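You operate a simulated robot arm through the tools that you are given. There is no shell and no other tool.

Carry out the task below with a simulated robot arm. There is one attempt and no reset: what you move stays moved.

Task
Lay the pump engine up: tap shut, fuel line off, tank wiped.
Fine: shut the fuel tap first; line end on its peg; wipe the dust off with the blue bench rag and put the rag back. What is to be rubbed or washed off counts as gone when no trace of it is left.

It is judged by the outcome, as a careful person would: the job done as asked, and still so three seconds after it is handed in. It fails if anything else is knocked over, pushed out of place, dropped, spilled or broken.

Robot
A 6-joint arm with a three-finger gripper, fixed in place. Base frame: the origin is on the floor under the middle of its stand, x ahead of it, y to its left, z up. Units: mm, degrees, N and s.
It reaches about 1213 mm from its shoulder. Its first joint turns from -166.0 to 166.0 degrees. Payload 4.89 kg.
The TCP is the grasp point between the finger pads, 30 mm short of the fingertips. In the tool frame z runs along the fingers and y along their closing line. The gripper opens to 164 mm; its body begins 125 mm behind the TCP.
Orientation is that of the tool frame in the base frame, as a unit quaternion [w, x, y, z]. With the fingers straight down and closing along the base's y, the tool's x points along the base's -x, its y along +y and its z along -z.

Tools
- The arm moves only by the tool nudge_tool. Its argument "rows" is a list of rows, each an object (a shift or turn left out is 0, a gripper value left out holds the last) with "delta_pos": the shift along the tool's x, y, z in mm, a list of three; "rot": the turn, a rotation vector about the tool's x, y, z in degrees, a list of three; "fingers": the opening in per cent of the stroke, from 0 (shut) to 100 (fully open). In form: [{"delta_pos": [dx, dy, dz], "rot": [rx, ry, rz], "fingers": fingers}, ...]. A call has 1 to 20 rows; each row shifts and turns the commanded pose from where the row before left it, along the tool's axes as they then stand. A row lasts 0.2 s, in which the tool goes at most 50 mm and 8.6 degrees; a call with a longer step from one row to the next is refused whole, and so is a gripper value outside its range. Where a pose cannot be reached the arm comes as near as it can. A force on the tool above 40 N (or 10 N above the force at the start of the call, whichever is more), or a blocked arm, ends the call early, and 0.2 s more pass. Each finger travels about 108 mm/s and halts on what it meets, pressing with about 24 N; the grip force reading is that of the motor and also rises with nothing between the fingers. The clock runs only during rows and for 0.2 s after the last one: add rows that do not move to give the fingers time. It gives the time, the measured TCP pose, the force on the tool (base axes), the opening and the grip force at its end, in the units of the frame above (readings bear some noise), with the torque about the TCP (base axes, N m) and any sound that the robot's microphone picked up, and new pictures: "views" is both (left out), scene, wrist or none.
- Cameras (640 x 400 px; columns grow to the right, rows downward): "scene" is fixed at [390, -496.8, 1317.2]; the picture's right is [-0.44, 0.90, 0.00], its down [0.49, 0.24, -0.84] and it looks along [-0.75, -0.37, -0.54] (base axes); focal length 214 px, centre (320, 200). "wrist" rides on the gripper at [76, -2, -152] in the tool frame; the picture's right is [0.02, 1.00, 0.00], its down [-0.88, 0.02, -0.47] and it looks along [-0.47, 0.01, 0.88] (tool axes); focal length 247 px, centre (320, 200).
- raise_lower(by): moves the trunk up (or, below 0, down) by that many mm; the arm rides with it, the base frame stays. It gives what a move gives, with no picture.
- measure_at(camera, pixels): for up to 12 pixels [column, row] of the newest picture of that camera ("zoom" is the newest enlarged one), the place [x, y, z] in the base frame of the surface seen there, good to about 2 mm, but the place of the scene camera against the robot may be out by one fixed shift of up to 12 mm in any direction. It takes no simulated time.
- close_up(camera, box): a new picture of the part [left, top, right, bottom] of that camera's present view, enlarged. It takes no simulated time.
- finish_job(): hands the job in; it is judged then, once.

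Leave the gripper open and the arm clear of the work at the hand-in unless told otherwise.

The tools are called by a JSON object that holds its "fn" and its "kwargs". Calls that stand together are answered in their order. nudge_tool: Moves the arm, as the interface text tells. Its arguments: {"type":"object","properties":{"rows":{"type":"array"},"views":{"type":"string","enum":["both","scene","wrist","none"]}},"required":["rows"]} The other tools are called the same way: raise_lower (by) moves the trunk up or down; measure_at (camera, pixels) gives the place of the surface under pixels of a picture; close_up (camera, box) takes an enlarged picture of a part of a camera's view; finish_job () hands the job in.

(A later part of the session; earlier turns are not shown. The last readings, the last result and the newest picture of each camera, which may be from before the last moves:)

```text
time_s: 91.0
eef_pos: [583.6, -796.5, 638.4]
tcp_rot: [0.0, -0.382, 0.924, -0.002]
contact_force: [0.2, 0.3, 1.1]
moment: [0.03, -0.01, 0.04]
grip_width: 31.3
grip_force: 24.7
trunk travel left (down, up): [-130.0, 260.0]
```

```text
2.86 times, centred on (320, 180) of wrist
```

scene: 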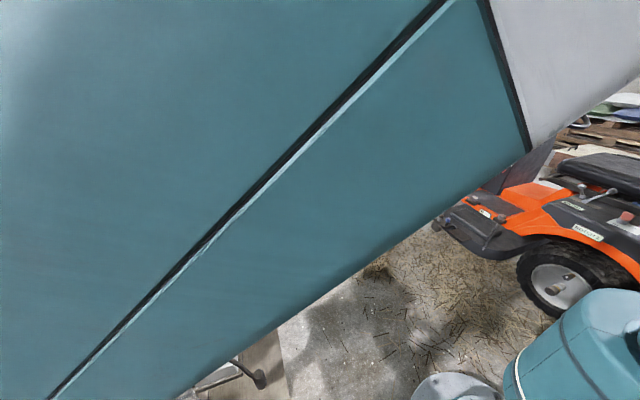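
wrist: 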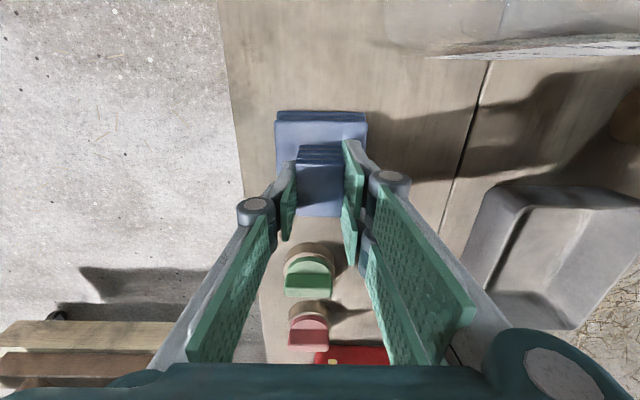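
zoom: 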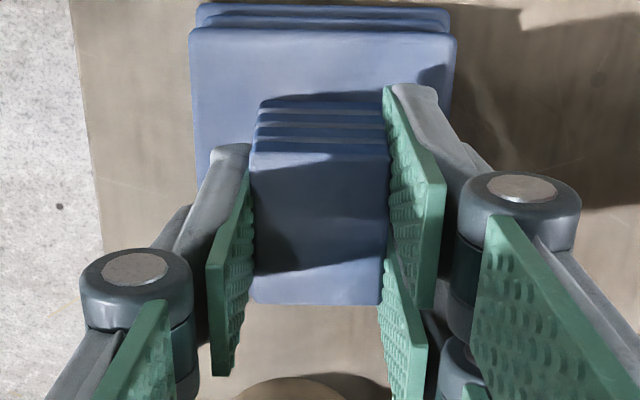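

The rag is gripped at 31 mm; home TCP pose is about (583.6,-796.5,638.4). I'll lift it slowly at first, check it comes along, then raise well clear.

{"fn": "nudge_tool", "kwargs": {"rows": [{"delta_pos": [0, 0, -5]}, {"delta_pos": [0, 0, -10]}, {"delta_pos": [0, 0, -20]}, {"delta_pos": [0, 0, -30]}, {}], "views": "wrist"}}

{"fn": "close_up", "kwargs": {"camera": "wrist", "box": [240, 80, 400, 250]}}

```text
time_s: 92.2
eef_pos: [580.9, -795.6, 701.9]
tcp_rot: [0.0, -0.382, 0.924, -0.002]
contact_force: [0.2, 0.1, -0.8]
moment: [0.05, 0.02, -0.01]
grip_width: 13.1
grip_force: 0.1
trunk travel left (down, up): [-130.0, 260.0]
```

wrist: 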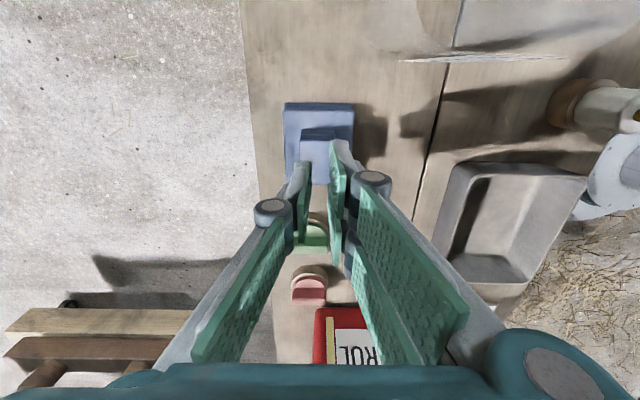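

```text
2.35 times, centred on (320, 165) of wrist
```

zoom: 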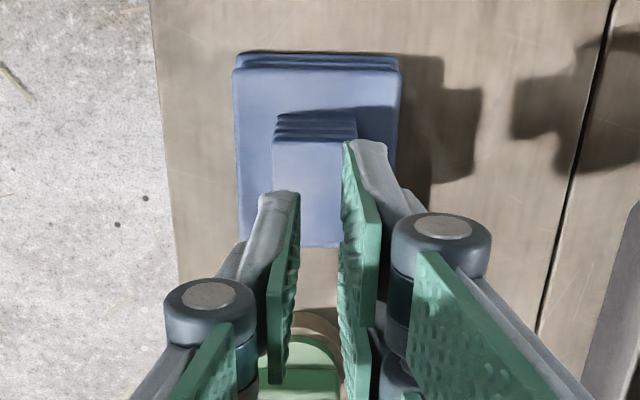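

The rag stayed on the bench: the fingers slipped off and closed to 13 mm. I'll check where the rag is and look at the lump's shape before retrying.

{"fn": "nudge_tool", "kwargs": {"rows": [{"fingers": 42}, {"delta_pos": [0, 0, -20]}, {"delta_pos": [0, 0, -20]}, {}, {}], "views": "wrist"}}

{"fn": "close_up", "kwargs": {"camera": "wrist", "box": [270, 90, 370, 190]}}

{"fn": "measure_at", "kwargs": {"camera": "wrist", "pixels": [[319, 145], [300, 120], [340, 120], [340, 170], [298, 170]]}}

```text
time_s: 93.5
eef_pos: [583.2, -794.2, 744.1]
tcp_rot: [0.0, -0.382, 0.924, -0.002]
contact_force: [0.7, 0.3, 0.5]
moment: [0.02, -0.02, 0.05]
grip_width: 68.6
grip_force: 0.1
trunk travel left (down, up): [-130.0, 260.0]
```

wrist: 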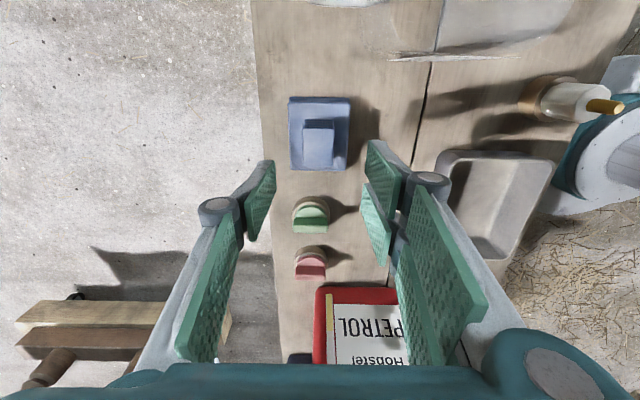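

```text
4.00 times, centred on (320, 140) of wrist
```

zoom: 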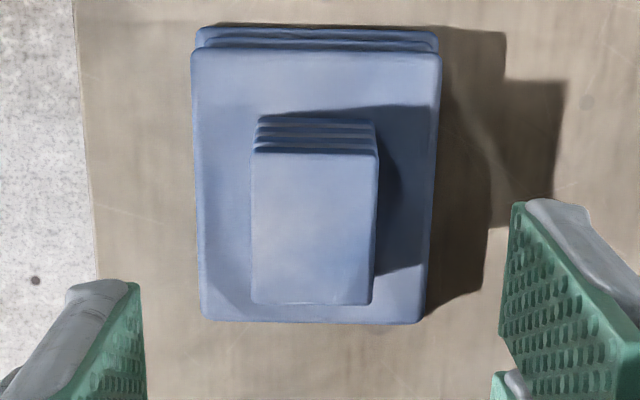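

```text
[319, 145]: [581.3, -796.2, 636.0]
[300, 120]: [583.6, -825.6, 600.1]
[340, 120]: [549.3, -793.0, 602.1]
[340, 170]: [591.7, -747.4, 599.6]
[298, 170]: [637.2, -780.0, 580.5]
```

The rag hasn't shifted noticeably; the lump is about 34×45 mm. I'll retry with a deeper grip (tips right down at the base layers), full closing command, and a very slow first lift with force checks.

{"fn": "nudge_tool", "kwargs": {"rows": [{"delta_pos": [2, -2, 20]}, {"delta_pos": [0, 0, 30]}, {"delta_pos": [0, 0, 30]}, {"delta_pos": [0, 0, 20]}, {"delta_pos": [0, 0, 6]}, {}], "views": "wrist"}}

{"fn": "close_up", "kwargs": {"camera": "wrist", "box": [240, 110, 400, 250]}}

```text
time_s: 94.8
eef_pos: [584.8, -799.4, 639.5]
tcp_rot: [0.001, -0.382, 0.924, -0.002]
contact_force: [0.2, 0.4, 0.0]
moment: [0.05, -0.01, -0.01]
grip_width: 68.8
grip_force: 0.0
trunk travel left (down, up): [-130.0, 260.0]
```

wrist: 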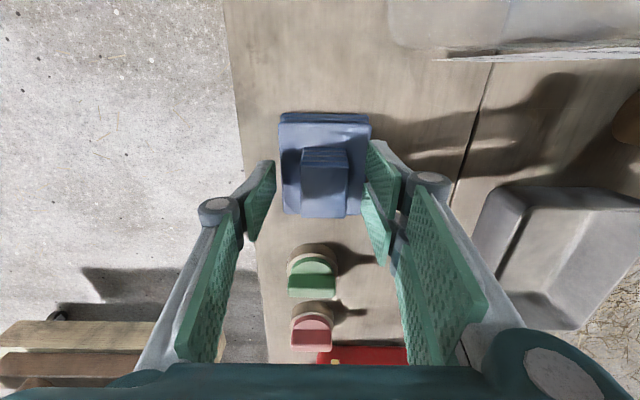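

```text
2.86 times, centred on (320, 180) of wrist
```

zoom: 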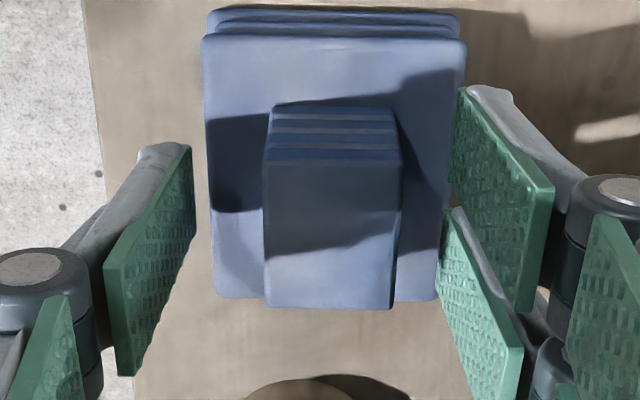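

{"fn": "nudge_tool", "kwargs": {"rows": [{"delta_pos": [0, 2.4, 2]}, {"delta_pos": [0, 0, 2.5]}, {"fingers": 0}, {}, {}, {}, {}], "views": "wrist"}}

{"fn": "close_up", "kwargs": {"camera": "wrist", "box": [240, 110, 400, 250]}}

```text
time_s: 96.5
eef_pos: [582.4, -797.9, 634.6]
tcp_rot: [0.001, -0.382, 0.924, -0.001]
contact_force: [-0.3, -0.8, -0.6]
moment: [-0.04, -0.01, 0.0]
grip_width: 31.2
grip_force: 23.8
trunk travel left (down, up): [-130.0, 260.0]
```

wrist: 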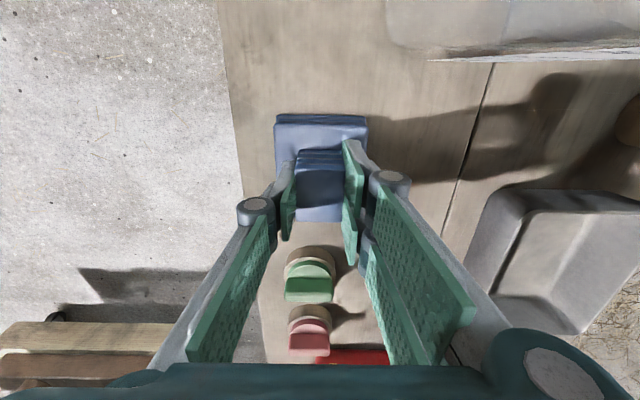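

```text
2.86 times, centred on (320, 180) of wrist
```

zoom: 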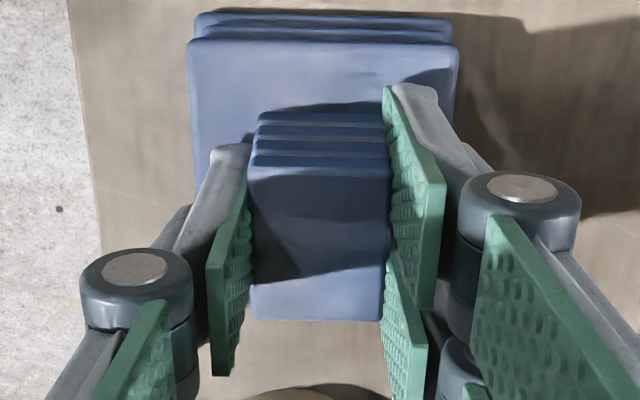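

Gripped at 31.2 mm, tips at z≈605. I'll lift by just 3 mm and read force and width.

{"fn": "nudge_tool", "kwargs": {"rows": [{"delta_pos": [0, 0, -1]}, {"delta_pos": [0, 0, -1]}, {"delta_pos": [0, 0, -1]}, {}], "views": "wrist"}}

{"fn": "close_up", "kwargs": {"camera": "wrist", "box": [240, 110, 400, 250]}}

```text
time_s: 97.5
eef_pos: [582.6, -797.8, 636.1]
tcp_rot: [0.001, -0.382, 0.924, -0.001]
contact_force: [0.6, 0.2, -1.1]
moment: [0.0, 0.0, 0.03]
grip_width: 31.3
grip_force: 24.3
trunk travel left (down, up): [-130.0, 260.0]
```

wrist: 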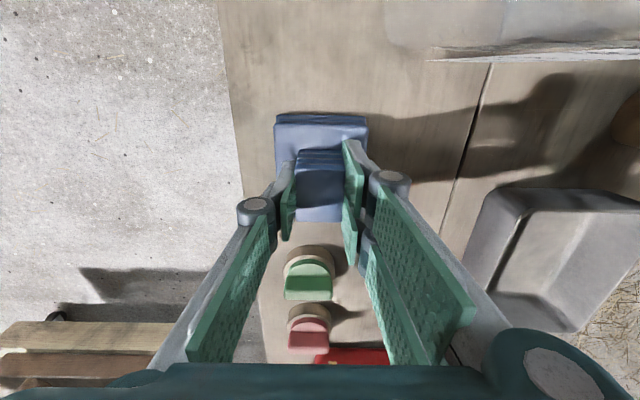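

```text
2.86 times, centred on (320, 180) of wrist
```

zoom: 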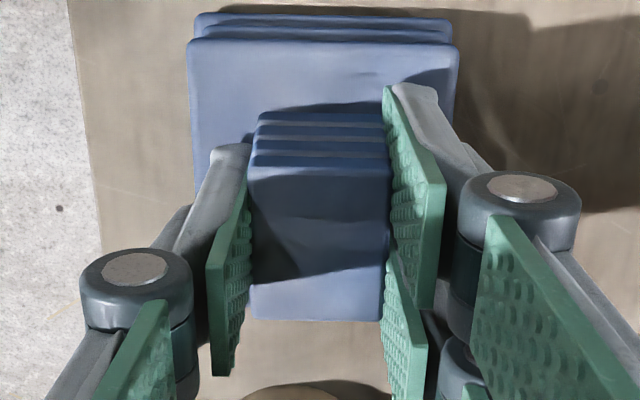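

The rag is following the hand (it stays fixed in the view, load about 1 N). I'll continue gently.

{"fn": "nudge_tool", "kwargs": {"rows": [{"delta_pos": [0, 0, -2]}, {"delta_pos": [0, 0, -3]}, {"delta_pos": [0, 0, -4]}, {"delta_pos": [0, 0, -5]}, {"delta_pos": [0, 0, -5]}, {}], "views": "wrist"}}

{"fn": "close_up", "kwargs": {"camera": "wrist", "box": [240, 90, 400, 250]}}

```text
time_s: 98.8
eef_pos: [582.4, -797.9, 655.7]
tcp_rot: [0.001, -0.382, 0.924, -0.001]
contact_force: [0.1, 0.6, -0.8]
moment: [-0.03, 0.0, -0.01]
grip_width: 31.5
grip_force: 24.4
trunk travel left (down, up): [-130.0, 260.0]
```

wrist: 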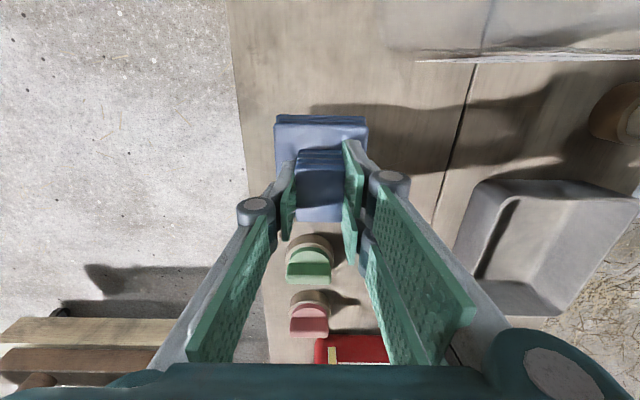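

```text
2.50 times, centred on (320, 170) of wrist
```

zoom: 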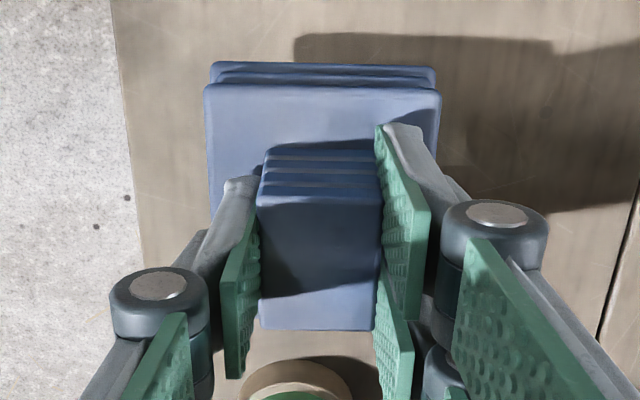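

The rag is off the bench and secure. I'll raise it smoothly to about z=985.

{"fn": "nudge_tool", "kwargs": {"rows": [{"delta_pos": [0, 0, -8]}, {"delta_pos": [0, 0, -14]}, {"delta_pos": [0, 0, -20]}, {"delta_pos": [0, 0, -22]}, {"delta_pos": [0, 0, -22]}, {"delta_pos": [0, 0, -22]}, {"delta_pos": [0, 0, -22]}, {"delta_pos": [0, 0, -22]}, {"delta_pos": [0, 0, -22]}, {"delta_pos": [0, 0, -22]}, {"delta_pos": [0, 0, -22]}, {"delta_pos": [0, 0, -22]}, {"delta_pos": [0, 0, -22]}, {"delta_pos": [0, 0, -22]}, {"delta_pos": [0, 0, -22]}, {"delta_pos": [0, 0, -14]}, {"delta_pos": [0, 0, -8]}, {}]}}

```text
time_s: 102.7
eef_pos: [580.8, -798.8, 986.0]
tcp_rot: [0.001, -0.382, 0.924, -0.002]
contact_force: [0.3, -0.2, -1.4]
moment: [0.0, -0.06, 0.02]
grip_width: 31.4
grip_force: 24.2
trunk travel left (down, up): [-130.0, 260.0]
```

scene: 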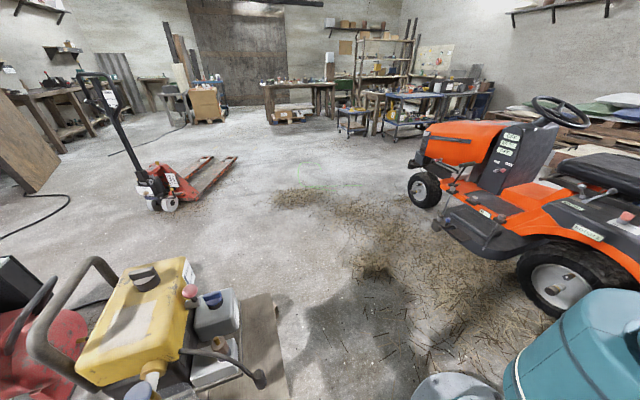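
wrist: 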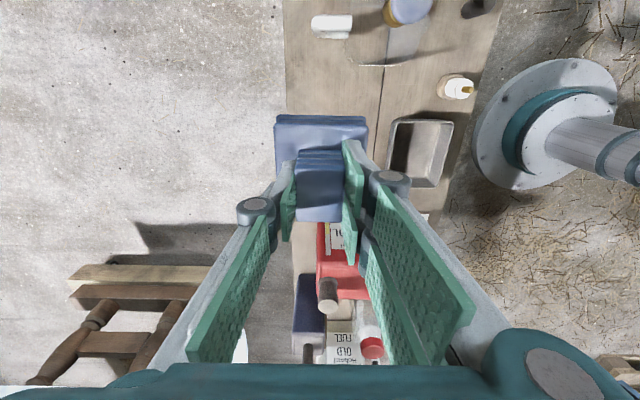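

Rag held steady. The scene camera is unobstructed, so I'll zoom onto the tank top and measure the dust patch, plus the blue disc and filler cap to calibrate that camera against my wrist readings.

{"fn": "close_up", "kwargs": {"camera": "scene", "box": [70, 255, 210, 400]}}

{"fn": "close_up", "kwargs": {"camera": "scene", "box": [180, 320, 290, 400]}}

```text
2.76 times, centred on (140, 328) of scene
```

zoom: 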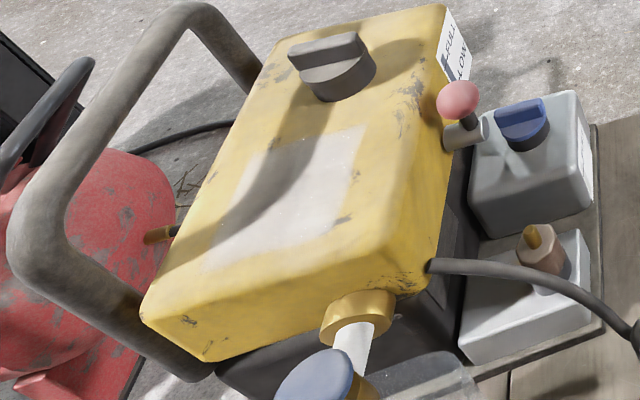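

```text
5.00 times, centred on (235, 360) of scene
```

zoom: 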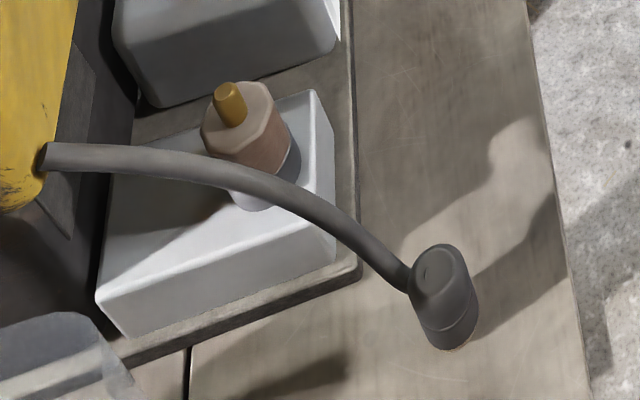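

{"fn": "measure_at", "kwargs": {"camera": "scene", "pixels": [[117, 310], [157, 300], [145, 344], [98, 354], [127, 328], [137, 391], [190, 291], [164, 347], [98, 366], [120, 275], [155, 268], [144, 281]]}}

{"fn": "measure_at", "kwargs": {"camera": "scene", "pixels": [[217, 341], [258, 375], [218, 337], [260, 385], [215, 300]]}}

```text
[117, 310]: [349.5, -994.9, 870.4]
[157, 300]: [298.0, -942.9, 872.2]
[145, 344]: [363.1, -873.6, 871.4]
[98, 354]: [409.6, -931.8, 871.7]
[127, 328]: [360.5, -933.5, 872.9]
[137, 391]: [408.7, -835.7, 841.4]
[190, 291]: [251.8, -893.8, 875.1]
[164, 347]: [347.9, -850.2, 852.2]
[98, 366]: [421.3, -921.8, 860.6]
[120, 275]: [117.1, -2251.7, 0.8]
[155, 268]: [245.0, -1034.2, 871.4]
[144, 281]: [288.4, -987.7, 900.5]
```

```text
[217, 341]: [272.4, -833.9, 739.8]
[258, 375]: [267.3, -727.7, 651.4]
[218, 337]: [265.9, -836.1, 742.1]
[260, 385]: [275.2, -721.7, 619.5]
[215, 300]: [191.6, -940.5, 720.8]
```

Calibrated against the nipple, ball and peg, the dust patch spans about 75×93 mm with its centre near (366,-941), and the tank top is at z≈872. The rag's base is about 74×88 mm. I'll carry it over the patch centre at safe height, keeping clear of the carry loop and filler cap.

{"fn": "nudge_tool", "kwargs": {"rows": [{"delta_pos": [0, 10, 0]}, {"delta_pos": [0, 20, 0]}, {"delta_pos": [0, 20, 0]}, {"delta_pos": [8, 3, 0]}, {"delta_pos": [18, 0, 0]}, {"delta_pos": [25, 0, 0]}, {"delta_pos": [25, 0, 0]}, {"delta_pos": [25, 0, 0]}, {"delta_pos": [25, 0, 0]}, {"delta_pos": [25, 0, 0]}, {"delta_pos": [25, 0, 0]}, {"delta_pos": [25, 0, 0]}, {"delta_pos": [25, 0, 0]}, {"delta_pos": [18, 0, 0]}, {"delta_pos": [8, 0, 0]}, {}]}}

{"fn": "close_up", "kwargs": {"camera": "scene", "box": [70, 240, 220, 400]}}

```text
time_s: 106.0
eef_pos: [364.9, -938.6, 984.2]
tcp_rot: [0.0, -0.381, 0.924, -0.002]
contact_force: [0.2, 0.2, -1.0]
moment: [-0.04, -0.03, 0.02]
grip_width: 31.2
grip_force: 23.9
trunk travel left (down, up): [-130.0, 260.0]
```

scene: 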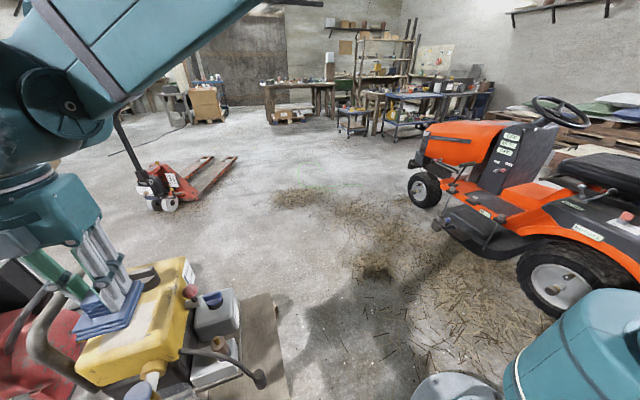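
wrist: 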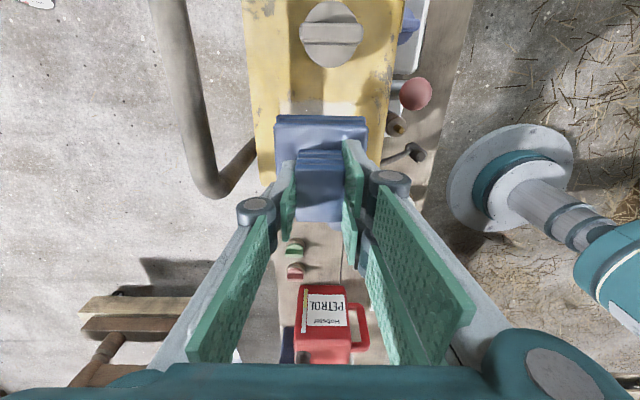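

```text
2.50 times, centred on (145, 320) of scene
```

zoom: 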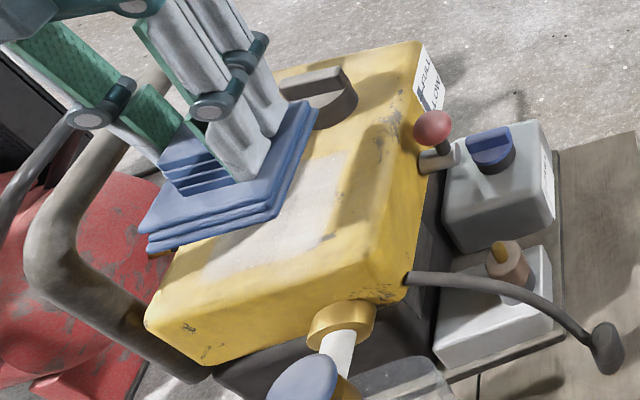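

Excellent scene view: the rag hovers over the pale patch. I'll lower to just above the tank, then touch down gently.

{"fn": "nudge_tool", "kwargs": {"rows": [{"delta_pos": [0, 0, 12]}, {"delta_pos": [0, 0, 16]}, {"delta_pos": [0, 0, 14]}, {"delta_pos": [0, 0, 7]}, {}]}}

{"fn": "close_up", "kwargs": {"camera": "scene", "box": [70, 240, 220, 400]}}

{"fn": "close_up", "kwargs": {"camera": "wrist", "box": [180, 0, 440, 230]}}

```text
time_s: 107.2
eef_pos: [365.1, -937.7, 935.4]
tcp_rot: [0.001, -0.382, 0.924, -0.002]
contact_force: [0.1, -0.5, 0.1]
moment: [0.03, 0.02, -0.03]
grip_width: 31.2
grip_force: 23.8
trunk travel left (down, up): [-130.0, 260.0]
```

scene: 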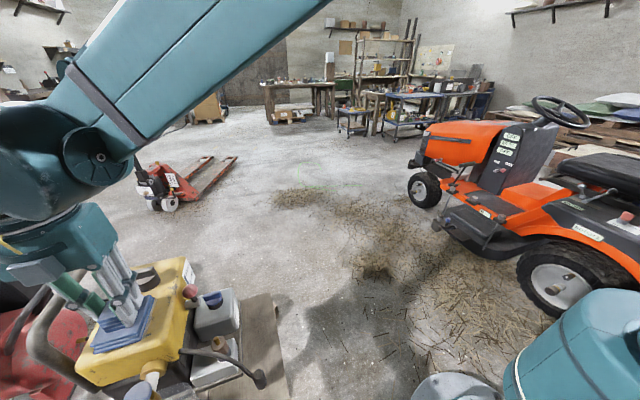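
wrist: 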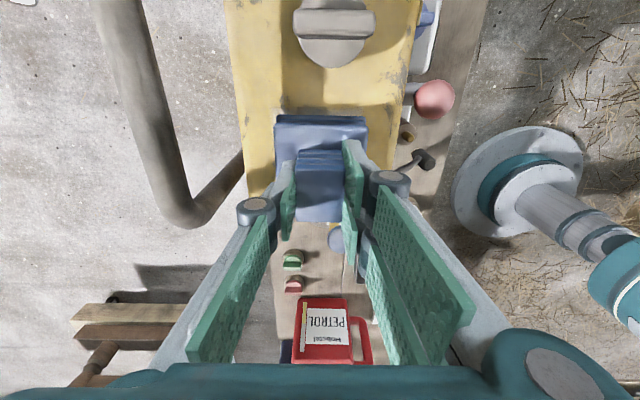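

```text
2.50 times, centred on (145, 320) of scene
```

zoom: 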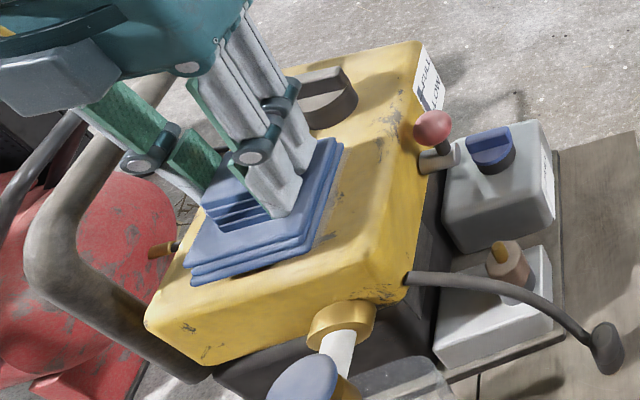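

```text
1.74 times, centred on (310, 115) of wrist
```

zoom: 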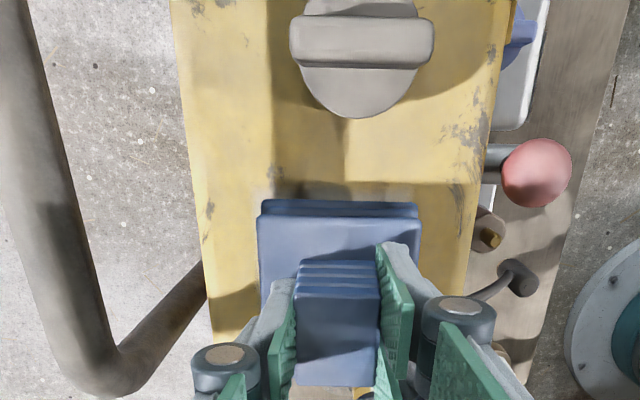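

The rag is a few millimetres above the patch. I'll lower in 1.5 mm steps until it presses lightly.

{"fn": "nudge_tool", "kwargs": {"rows": [{"delta_pos": [0, 0, 2]}, {"delta_pos": [0, 0, 1.5]}, {"delta_pos": [0, 0, 1.5]}, {"delta_pos": [0, 0, 1.5]}, {}], "views": "none"}}

```text
time_s: 108.5
eef_pos: [366.0, -938.1, 929.9]
tcp_rot: [0.001, -0.381, 0.924, -0.001]
contact_force: [-0.4, 0.0, -0.5]
moment: [-0.02, -0.03, 0.02]
grip_width: 31.3
grip_force: 24.0
trunk travel left (down, up): [-130.0, 260.0]
```

No contact yet at TCP z≈930. I'll go on in 1 mm steps.

{"fn": "nudge_tool", "kwargs": {"rows": [{"delta_pos": [0, 0, 1]}, {"delta_pos": [0, 0, 1]}, {"delta_pos": [0, 0, 1]}, {}], "views": "none"}}

```text
time_s: 109.5
eef_pos: [365.3, -938.2, 926.1]
tcp_rot: [0.001, -0.382, 0.924, -0.001]
contact_force: [-0.6, 0.4, -0.2]
moment: [0.03, 0.03, -0.01]
grip_width: 31.3
grip_force: 24.6
trunk travel left (down, up): [-130.0, 260.0]
```

{"fn": "nudge_tool", "kwargs": {"rows": [{"delta_pos": [0, 0, 1]}, {"delta_pos": [0, 0, 0.7]}, {}], "views": "none"}}

```text
time_s: 110.2
eef_pos: [365.2, -937.0, 924.0]
tcp_rot: [0.0, -0.381, 0.925, -0.002]
contact_force: [0.5, -2.0, 3.2]
moment: [-0.09, -0.05, -0.01]
grip_width: 31.3
grip_force: 24.0
trunk travel left (down, up): [-130.0, 260.0]
```

Contact at about 3 N. I'll press a touch more (aiming for 8–12 N) and make the first strokes along the tank, watching force.

{"fn": "nudge_tool", "kwargs": {"rows": [{"delta_pos": [0, 0, 0.5]}, {"delta_pos": [4, 0, 0]}, {"delta_pos": [5, 0, 0]}, {"delta_pos": [5, 0, 0]}, {"delta_pos": [-5, 0, 0]}, {"delta_pos": [-6, 0, 0]}, {"delta_pos": [-6, 0, 0]}, {"delta_pos": [-6, 0, 0]}, {"delta_pos": [-6, 0, 0]}, {}], "views": "scene"}}

{"fn": "close_up", "kwargs": {"camera": "scene", "box": [70, 240, 220, 400]}}

```text
time_s: 112.5
eef_pos: [375.0, -925.1, 924.1]
tcp_rot: [0.001, -0.382, 0.924, -0.002]
contact_force: [-6.0, -6.7, 24.3]
moment: [-0.21, 0.27, 0.04]
grip_width: 31.3
grip_force: 24.7
trunk travel left (down, up): [-130.0, 260.0]
```

scene: 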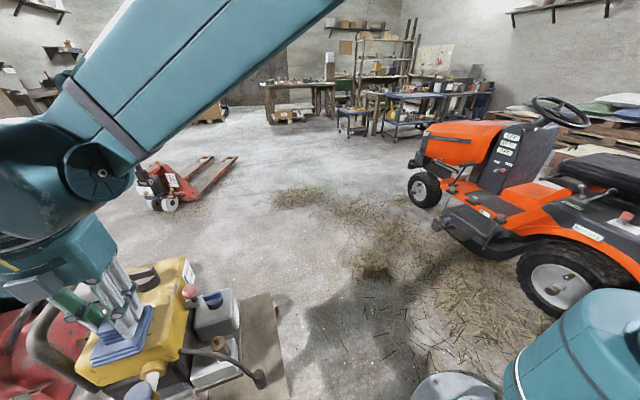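

```text
2.50 times, centred on (145, 320) of scene
```

zoom: 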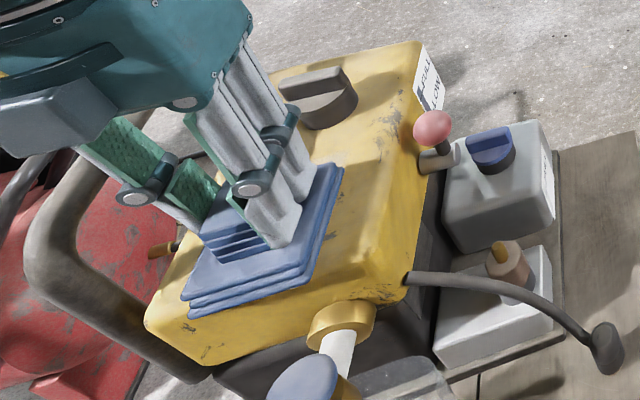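

The dust behind the rag's rear edge already looks gone. Pressure is 24 N, so I'll ease slightly and make wider strokes over the whole patch in both directions.

{"fn": "nudge_tool", "kwargs": {"rows": [{"delta_pos": [0, 0, -0.5]}, {"delta_pos": [0, -5, 0]}, {"delta_pos": [0, -6, 0]}, {"delta_pos": [6, 0, 0]}, {"delta_pos": [6, 0, 0]}, {"delta_pos": [6, 0, 0]}, {"delta_pos": [6, 0, 0]}, {"delta_pos": [6, 0, 0]}, {"delta_pos": [0, 6, 0]}, {"delta_pos": [0, 6, 0]}, {"delta_pos": [0, 6, 0]}, {"delta_pos": [0, 6, 0]}, {"delta_pos": [-6, 0, 0]}, {"delta_pos": [-6, 0, 0]}, {"delta_pos": [-6, 0, 0]}, {"delta_pos": [-6, 0, 0]}, {"delta_pos": [-6, 0, 0]}, {}], "views": "scene"}}

{"fn": "close_up", "kwargs": {"camera": "scene", "box": [70, 240, 220, 400]}}

```text
time_s: 116.2
eef_pos: [366.5, -918.7, 925.3]
tcp_rot: [0.0, -0.382, 0.924, -0.002]
contact_force: [0.4, -0.3, -0.3]
moment: [0.03, 0.01, -0.02]
grip_width: 31.4
grip_force: 24.4
trunk travel left (down, up): [-130.0, 260.0]
```

scene: 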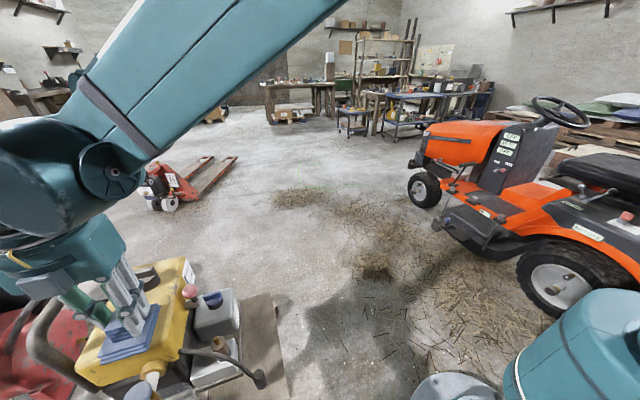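

```text
2.50 times, centred on (145, 320) of scene
```

zoom: 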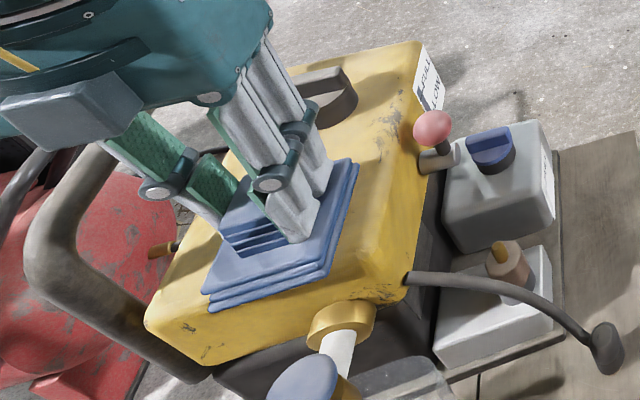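

Contact faded at the end (height drifted about 1 mm). I'll lift off and move aside to see what's left of the dust.

{"fn": "nudge_tool", "kwargs": {"rows": [{"delta_pos": [0, 0, -10]}, {"delta_pos": [0, 0, -20]}, {"delta_pos": [0, 0, -25]}, {"delta_pos": [-15, 0, -5]}, {"delta_pos": [-25, 0, 0]}, {"delta_pos": [-25, 0, 0]}, {"delta_pos": [-25, 0, 0]}, {"delta_pos": [-15, 0, 0]}, {}]}}

{"fn": "close_up", "kwargs": {"camera": "scene", "box": [70, 240, 220, 400]}}

{"fn": "close_up", "kwargs": {"camera": "wrist", "box": [200, 0, 440, 160]}}

```text
time_s: 118.2
eef_pos: [441.8, -844.6, 984.8]
tcp_rot: [0.001, -0.383, 0.924, -0.002]
contact_force: [-0.7, -0.5, -0.8]
moment: [-0.01, 0.03, -0.03]
grip_width: 31.4
grip_force: 24.0
trunk travel left (down, up): [-130.0, 260.0]
```

scene: 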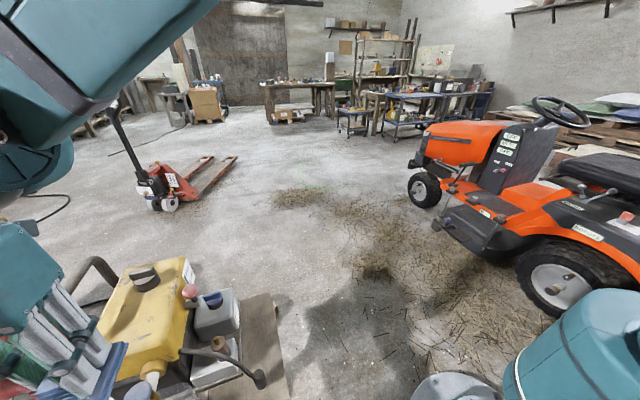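
wrist: 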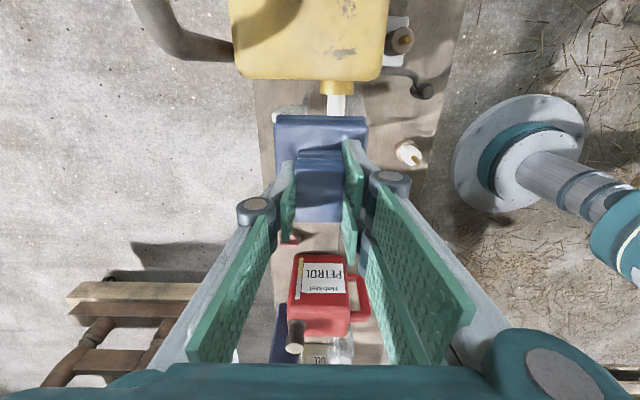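

```text
2.50 times, centred on (145, 320) of scene
```

zoom: 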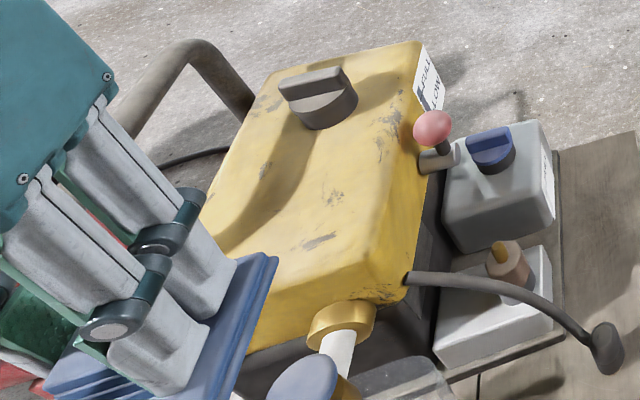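

```text
2.50 times, centred on (320, 80) of wrist
```

zoom: 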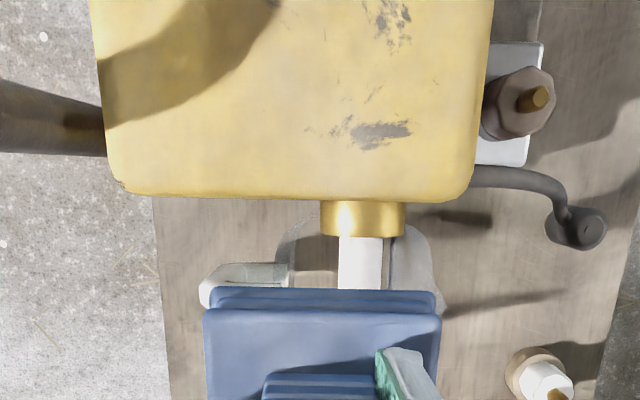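

The pale patch appears gone. I'll zoom much closer over the whole former patch area for any leftover trace.

{"fn": "close_up", "kwargs": {"camera": "scene", "box": [110, 290, 180, 350]}}

{"fn": "close_up", "kwargs": {"camera": "scene", "box": [115, 320, 175, 370]}}

{"fn": "close_up", "kwargs": {"camera": "wrist", "box": [225, 0, 395, 90]}}

```text
6.67 times, centred on (145, 320) of scene
```

zoom: 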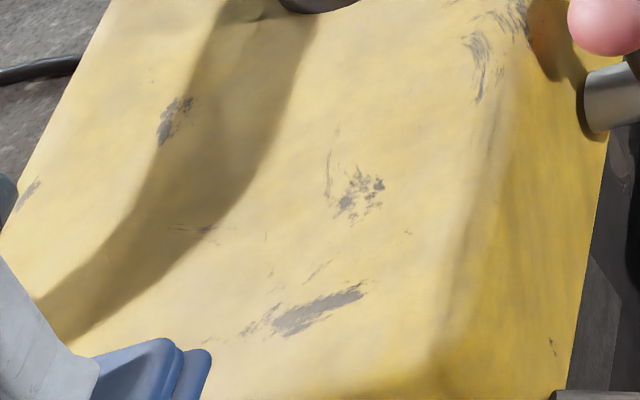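

```text
8.00 times, centred on (145, 345) of scene
```

zoom: 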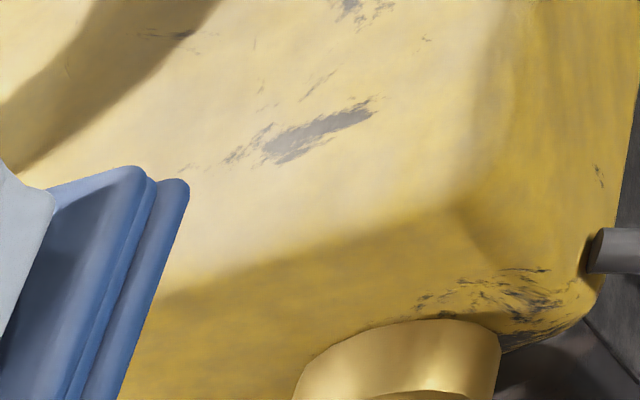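

```text
3.76 times, centred on (310, 45) of wrist
```

zoom: 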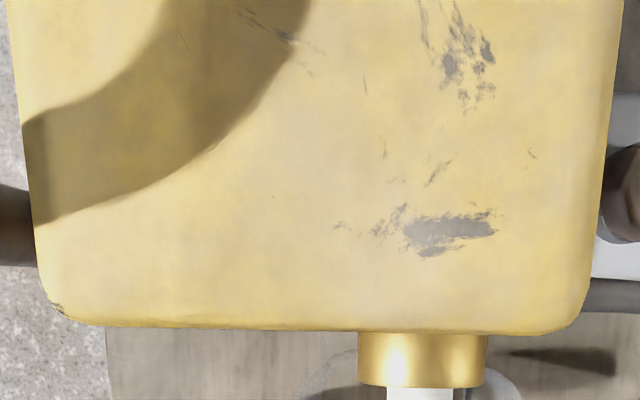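

The area now shows tank paint, but a slight paleness may remain in the middle. To be sure no trace is left I'll give it another thorough rub with steadier pressure, returning over the patch first.

{"fn": "nudge_tool", "kwargs": {"rows": [{"delta_pos": [15, -4, 0]}, {"delta_pos": [25, -5, 0]}, {"delta_pos": [25, -5, 0]}, {"delta_pos": [25, 0, 0]}, {"delta_pos": [15, 0, 0]}, {"delta_pos": [10, 0, 10]}, {"delta_pos": [0, 0, 18]}, {"delta_pos": [0, 0, 16]}, {"delta_pos": [0, 0, 10]}, {}], "views": "scene"}}

{"fn": "close_up", "kwargs": {"camera": "scene", "box": [70, 240, 220, 400]}}

```text
time_s: 120.5
eef_pos: [371.2, -933.9, 929.5]
tcp_rot: [0.001, -0.382, 0.924, -0.002]
contact_force: [-0.4, 0.1, -0.7]
moment: [0.0, 0.04, 0.0]
grip_width: 31.5
grip_force: 23.8
trunk travel left (down, up): [-130.0, 260.0]
```

scene: 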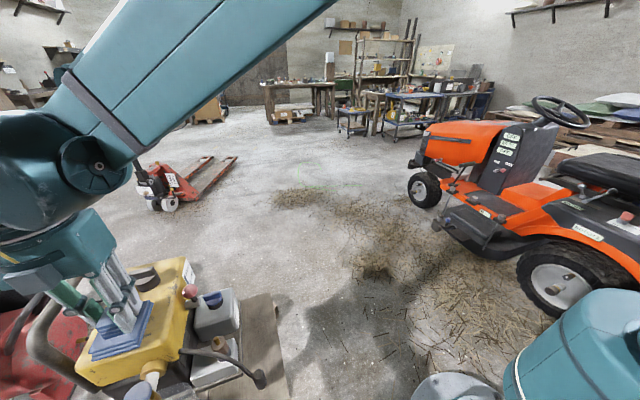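

```text
2.50 times, centred on (145, 320) of scene
```

zoom: 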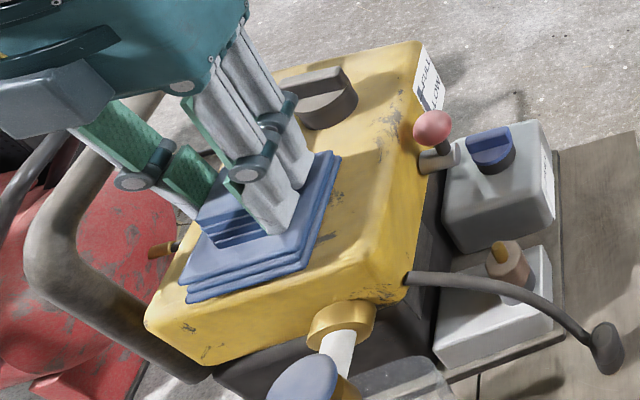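

{"fn": "nudge_tool", "kwargs": {"rows": [{"delta_pos": [0, 0, 2]}, {"delta_pos": [0, 0, 2]}, {"delta_pos": [0, 0, 1.5]}, {"delta_pos": [0, 0, 0.8]}, {}], "views": "none"}}

```text
time_s: 121.7
eef_pos: [369.6, -936.0, 924.9]
tcp_rot: [0.001, -0.381, 0.924, -0.002]
contact_force: [6.1, -5.9, 24.7]
moment: [-0.09, -0.22, 0.01]
grip_width: 31.4
grip_force: 23.5
trunk travel left (down, up): [-130.0, 260.0]
```

24.7 N contact. Now I'll rub in a loop covering the whole patch and its margins.

{"fn": "nudge_tool", "kwargs": {"rows": [{"delta_pos": [6, 0, 0]}, {"delta_pos": [6, 0, 0]}, {"delta_pos": [6, 0, 0]}, {"delta_pos": [0, -6, 0]}, {"delta_pos": [0, -5, 0]}, {"delta_pos": [-6, 0, 0]}, {"delta_pos": [-6, 0, 0]}, {"delta_pos": [-6, 0, 0]}, {"delta_pos": [-6, 0, 0]}, {"delta_pos": [-6, 0, 0]}, {}], "views": "none"}}

```text
time_s: 124.0
eef_pos: [385.9, -934.3, 923.6]
tcp_rot: [0.001, -0.381, 0.924, -0.002]
contact_force: [-3.9, -3.4, 12.7]
moment: [-0.08, 0.2, 0.02]
grip_width: 31.2
grip_force: 24.2
trunk travel left (down, up): [-130.0, 260.0]
```

{"fn": "nudge_tool", "kwargs": {"rows": [{"delta_pos": [0, 6, 0]}, {"delta_pos": [0, 6, 0]}, {"delta_pos": [0, 6, 0]}, {"delta_pos": [0, 5, 0]}, {"delta_pos": [6, 0, 0]}, {"delta_pos": [6, 0, 0]}, {"delta_pos": [6, 0, 0]}, {"delta_pos": [6, 0, 0]}, {"delta_pos": [6, 0, 0]}, {}], "views": "none"}}

```text
time_s: 126.2
eef_pos: [349.5, -940.7, 923.4]
tcp_rot: [0.001, -0.382, 0.924, -0.001]
contact_force: [-0.6, -0.4, -0.6]
moment: [-0.02, 0.03, 0.03]
grip_width: 31.5
grip_force: 23.8
trunk travel left (down, up): [-130.0, 260.0]
```

Contact was lost again, so the rag has probably slid up a little in the grip. I'll lower in small steps to regain about 10–15 N.

{"fn": "nudge_tool", "kwargs": {"rows": [{"delta_pos": [0, 0, 0.8]}, {"delta_pos": [0, 0, 0.8]}, {}], "views": "wrist"}}

{"fn": "close_up", "kwargs": {"camera": "wrist", "box": [240, 90, 400, 250]}}

```text
time_s: 127.0
eef_pos: [348.4, -938.6, 922.7]
tcp_rot: [0.001, -0.382, 0.924, -0.002]
contact_force: [5.3, -7.5, 19.8]
moment: [-0.13, -0.2, -0.05]
grip_width: 31.2
grip_force: 24.0
trunk travel left (down, up): [-130.0, 260.0]
```

wrist: 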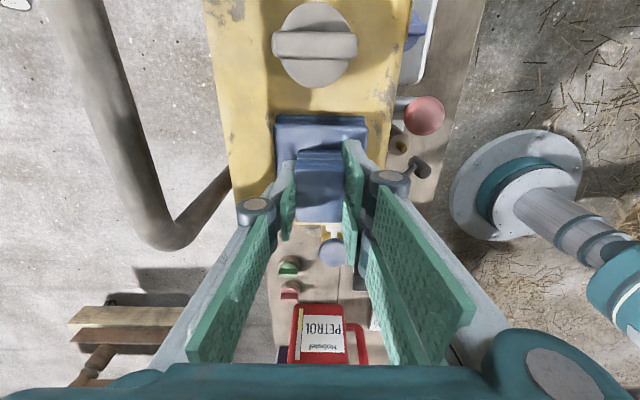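

```text
2.50 times, centred on (320, 170) of wrist
```

zoom: 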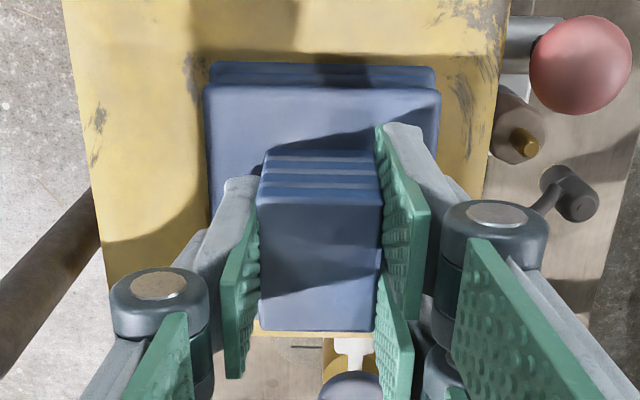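

Back to about 20 N and the rag is held square. More strokes, with a slight downward trim at each turn to keep contact.

{"fn": "nudge_tool", "kwargs": {"rows": [{"delta_pos": [-6, 0, 0.1]}, {"delta_pos": [-6, 0, 0]}, {"delta_pos": [-6, 0, 0.1]}, {"delta_pos": [-6, 0, 0]}, {"delta_pos": [-6, 0, 0.1]}, {"delta_pos": [0, -6, 0]}, {"delta_pos": [0, -6, 0.1]}, {"delta_pos": [6, 0, 0]}, {"delta_pos": [6, 0, 0.1]}, {"delta_pos": [6, 0, 0]}, {"delta_pos": [6, 0, 0.1]}, {"delta_pos": [6, 0, 0]}, {}], "views": "none"}}

```text
time_s: 129.8
eef_pos: [356.3, -949.0, 922.0]
tcp_rot: [0.001, -0.382, 0.924, -0.001]
contact_force: [4.7, 5.6, 14.4]
moment: [0.21, -0.11, 0.0]
grip_width: 31.4
grip_force: 24.1
trunk travel left (down, up): [-130.0, 260.0]
```

{"fn": "nudge_tool", "kwargs": {"rows": [{"delta_pos": [0, -6, 0.1]}, {"delta_pos": [0, -6, 0]}, {"delta_pos": [-6, 0, 0.1]}, {"delta_pos": [-6, 0, 0]}, {"delta_pos": [-6, 0, 0.1]}, {"delta_pos": [-6, 0, 0]}, {"delta_pos": [-6, 0, 0]}, {"delta_pos": [-3, 0, 0]}, {"delta_pos": [0, 6, 0]}, {"delta_pos": [0, 6, 0]}, {"delta_pos": [0, 6, 0]}, {"delta_pos": [0, 6, 0]}, {"delta_pos": [6, 0, 0.1]}, {"delta_pos": [6, 0, 0]}, {"delta_pos": [6, 0, 0]}, {}], "views": "none"}}

```text
time_s: 133.2
eef_pos: [360.7, -926.5, 922.5]
tcp_rot: [0.001, -0.383, 0.924, -0.001]
contact_force: [6.7, 6.6, 21.4]
moment: [0.35, -0.23, 0.0]
grip_width: 31.4
grip_force: 24.2
trunk travel left (down, up): [-130.0, 260.0]
```

Steady 15–21 N throughout that loop. I'll lift off and inspect again from the same viewpoint as before.

{"fn": "nudge_tool", "kwargs": {"rows": [{"delta_pos": [0, 0, -8]}, {"delta_pos": [0, 0, -18]}, {"delta_pos": [0, 0, -22]}, {"delta_pos": [-15, 0, -12]}, {"delta_pos": [-25, 0, 0]}, {"delta_pos": [-25, 0, 0]}, {"delta_pos": [-25, 0, 0]}, {"delta_pos": [-25, 0, 0]}, {"delta_pos": [-12, 0, 0]}, {}]}}

{"fn": "close_up", "kwargs": {"camera": "scene", "box": [70, 240, 220, 400]}}

{"fn": "close_up", "kwargs": {"camera": "scene", "box": [110, 290, 180, 350]}}

{"fn": "close_up", "kwargs": {"camera": "wrist", "box": [225, 0, 395, 90]}}

```text
time_s: 135.4
eef_pos: [446.9, -837.4, 981.5]
tcp_rot: [0.0, -0.382, 0.924, -0.001]
contact_force: [0.8, 1.2, -0.4]
moment: [-0.01, 0.01, -0.03]
grip_width: 31.2
grip_force: 23.7
trunk travel left (down, up): [-130.0, 260.0]
```

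scene: 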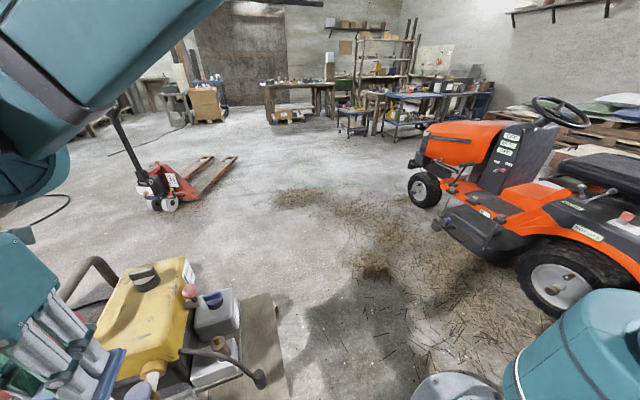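
wrist: 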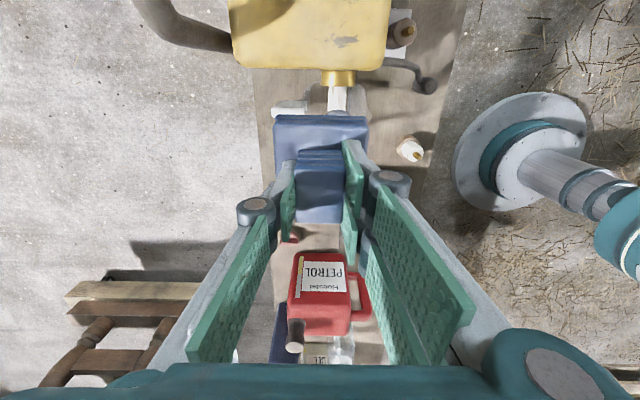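

```text
2.50 times, centred on (145, 320) of scene
```

zoom: 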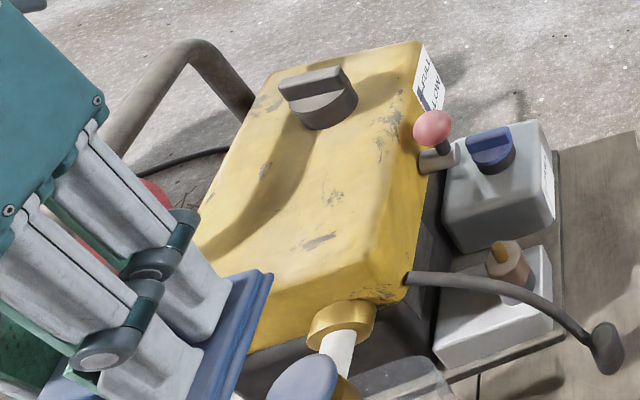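

```text
6.67 times, centred on (145, 320) of scene
```

zoom: 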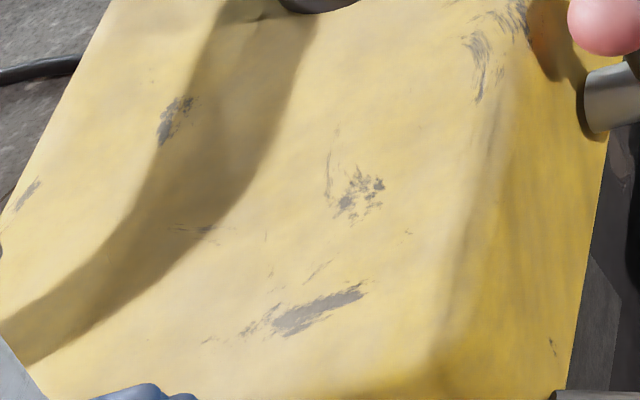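

```text
3.76 times, centred on (310, 45) of wrist
```

zoom: 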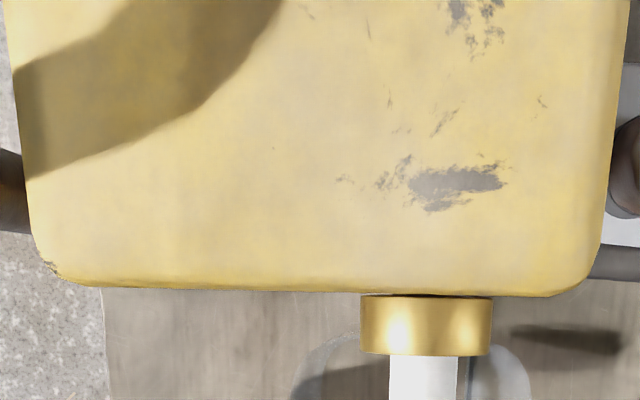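

The picture is identical to the one after the first pass: just paint, chips and shadow, with no pale patch. Dust is off. Next I'll take the rag back to its spot, moving over the home position (582.4,-797.9) at height and descending part way.

{"fn": "nudge_tool", "kwargs": {"rows": [{"delta_pos": [-10, -5.5, 0]}, {"delta_pos": [-20, -11, 0]}, {"delta_pos": [-22, -12, 0]}, {"delta_pos": [-22, -12, 0]}, {"delta_pos": [-22, -12, 0]}, {"delta_pos": [-18, -10, 0]}, {"delta_pos": [-9.8, -5.2, 0]}, {"delta_pos": [0, 0, 10]}, {"delta_pos": [0, 0, 20]}, {"delta_pos": [0, 0, 22]}, {"delta_pos": [0, 0, 22]}, {"delta_pos": [0, 0, 22]}, {"delta_pos": [0, 0, 22]}, {"delta_pos": [0, 0, 22]}, {"delta_pos": [0, 0, 22]}, {"delta_pos": [0, 0, 22]}, {"delta_pos": [0, 0, 20]}, {"delta_pos": [0, 0, 12]}, {}]}}

{"fn": "close_up", "kwargs": {"camera": "wrist", "box": [220, 80, 420, 280]}}

```text
time_s: 139.4
eef_pos: [587.0, -797.7, 765.4]
tcp_rot: [0.001, -0.383, 0.924, -0.002]
contact_force: [-0.6, -0.4, -0.5]
moment: [0.02, 0.01, -0.01]
grip_width: 31.3
grip_force: 23.5
trunk travel left (down, up): [-130.0, 260.0]
```

scene: 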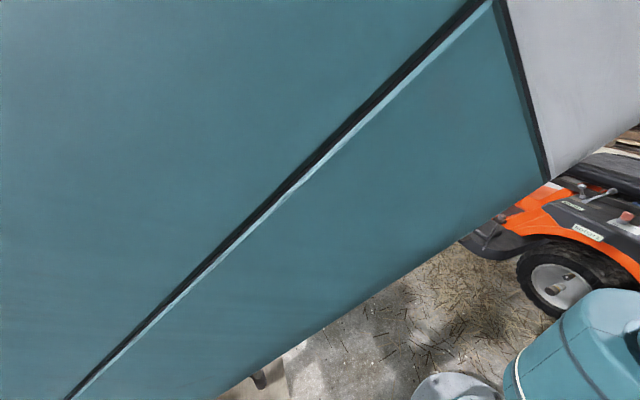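
wrist: 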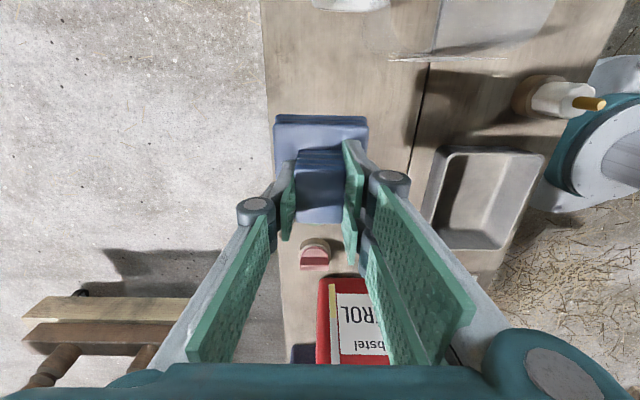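

```text
2.00 times, centred on (320, 180) of wrist
```

zoom: 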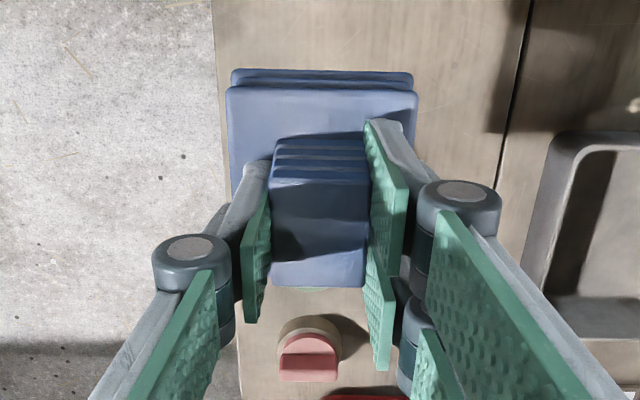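

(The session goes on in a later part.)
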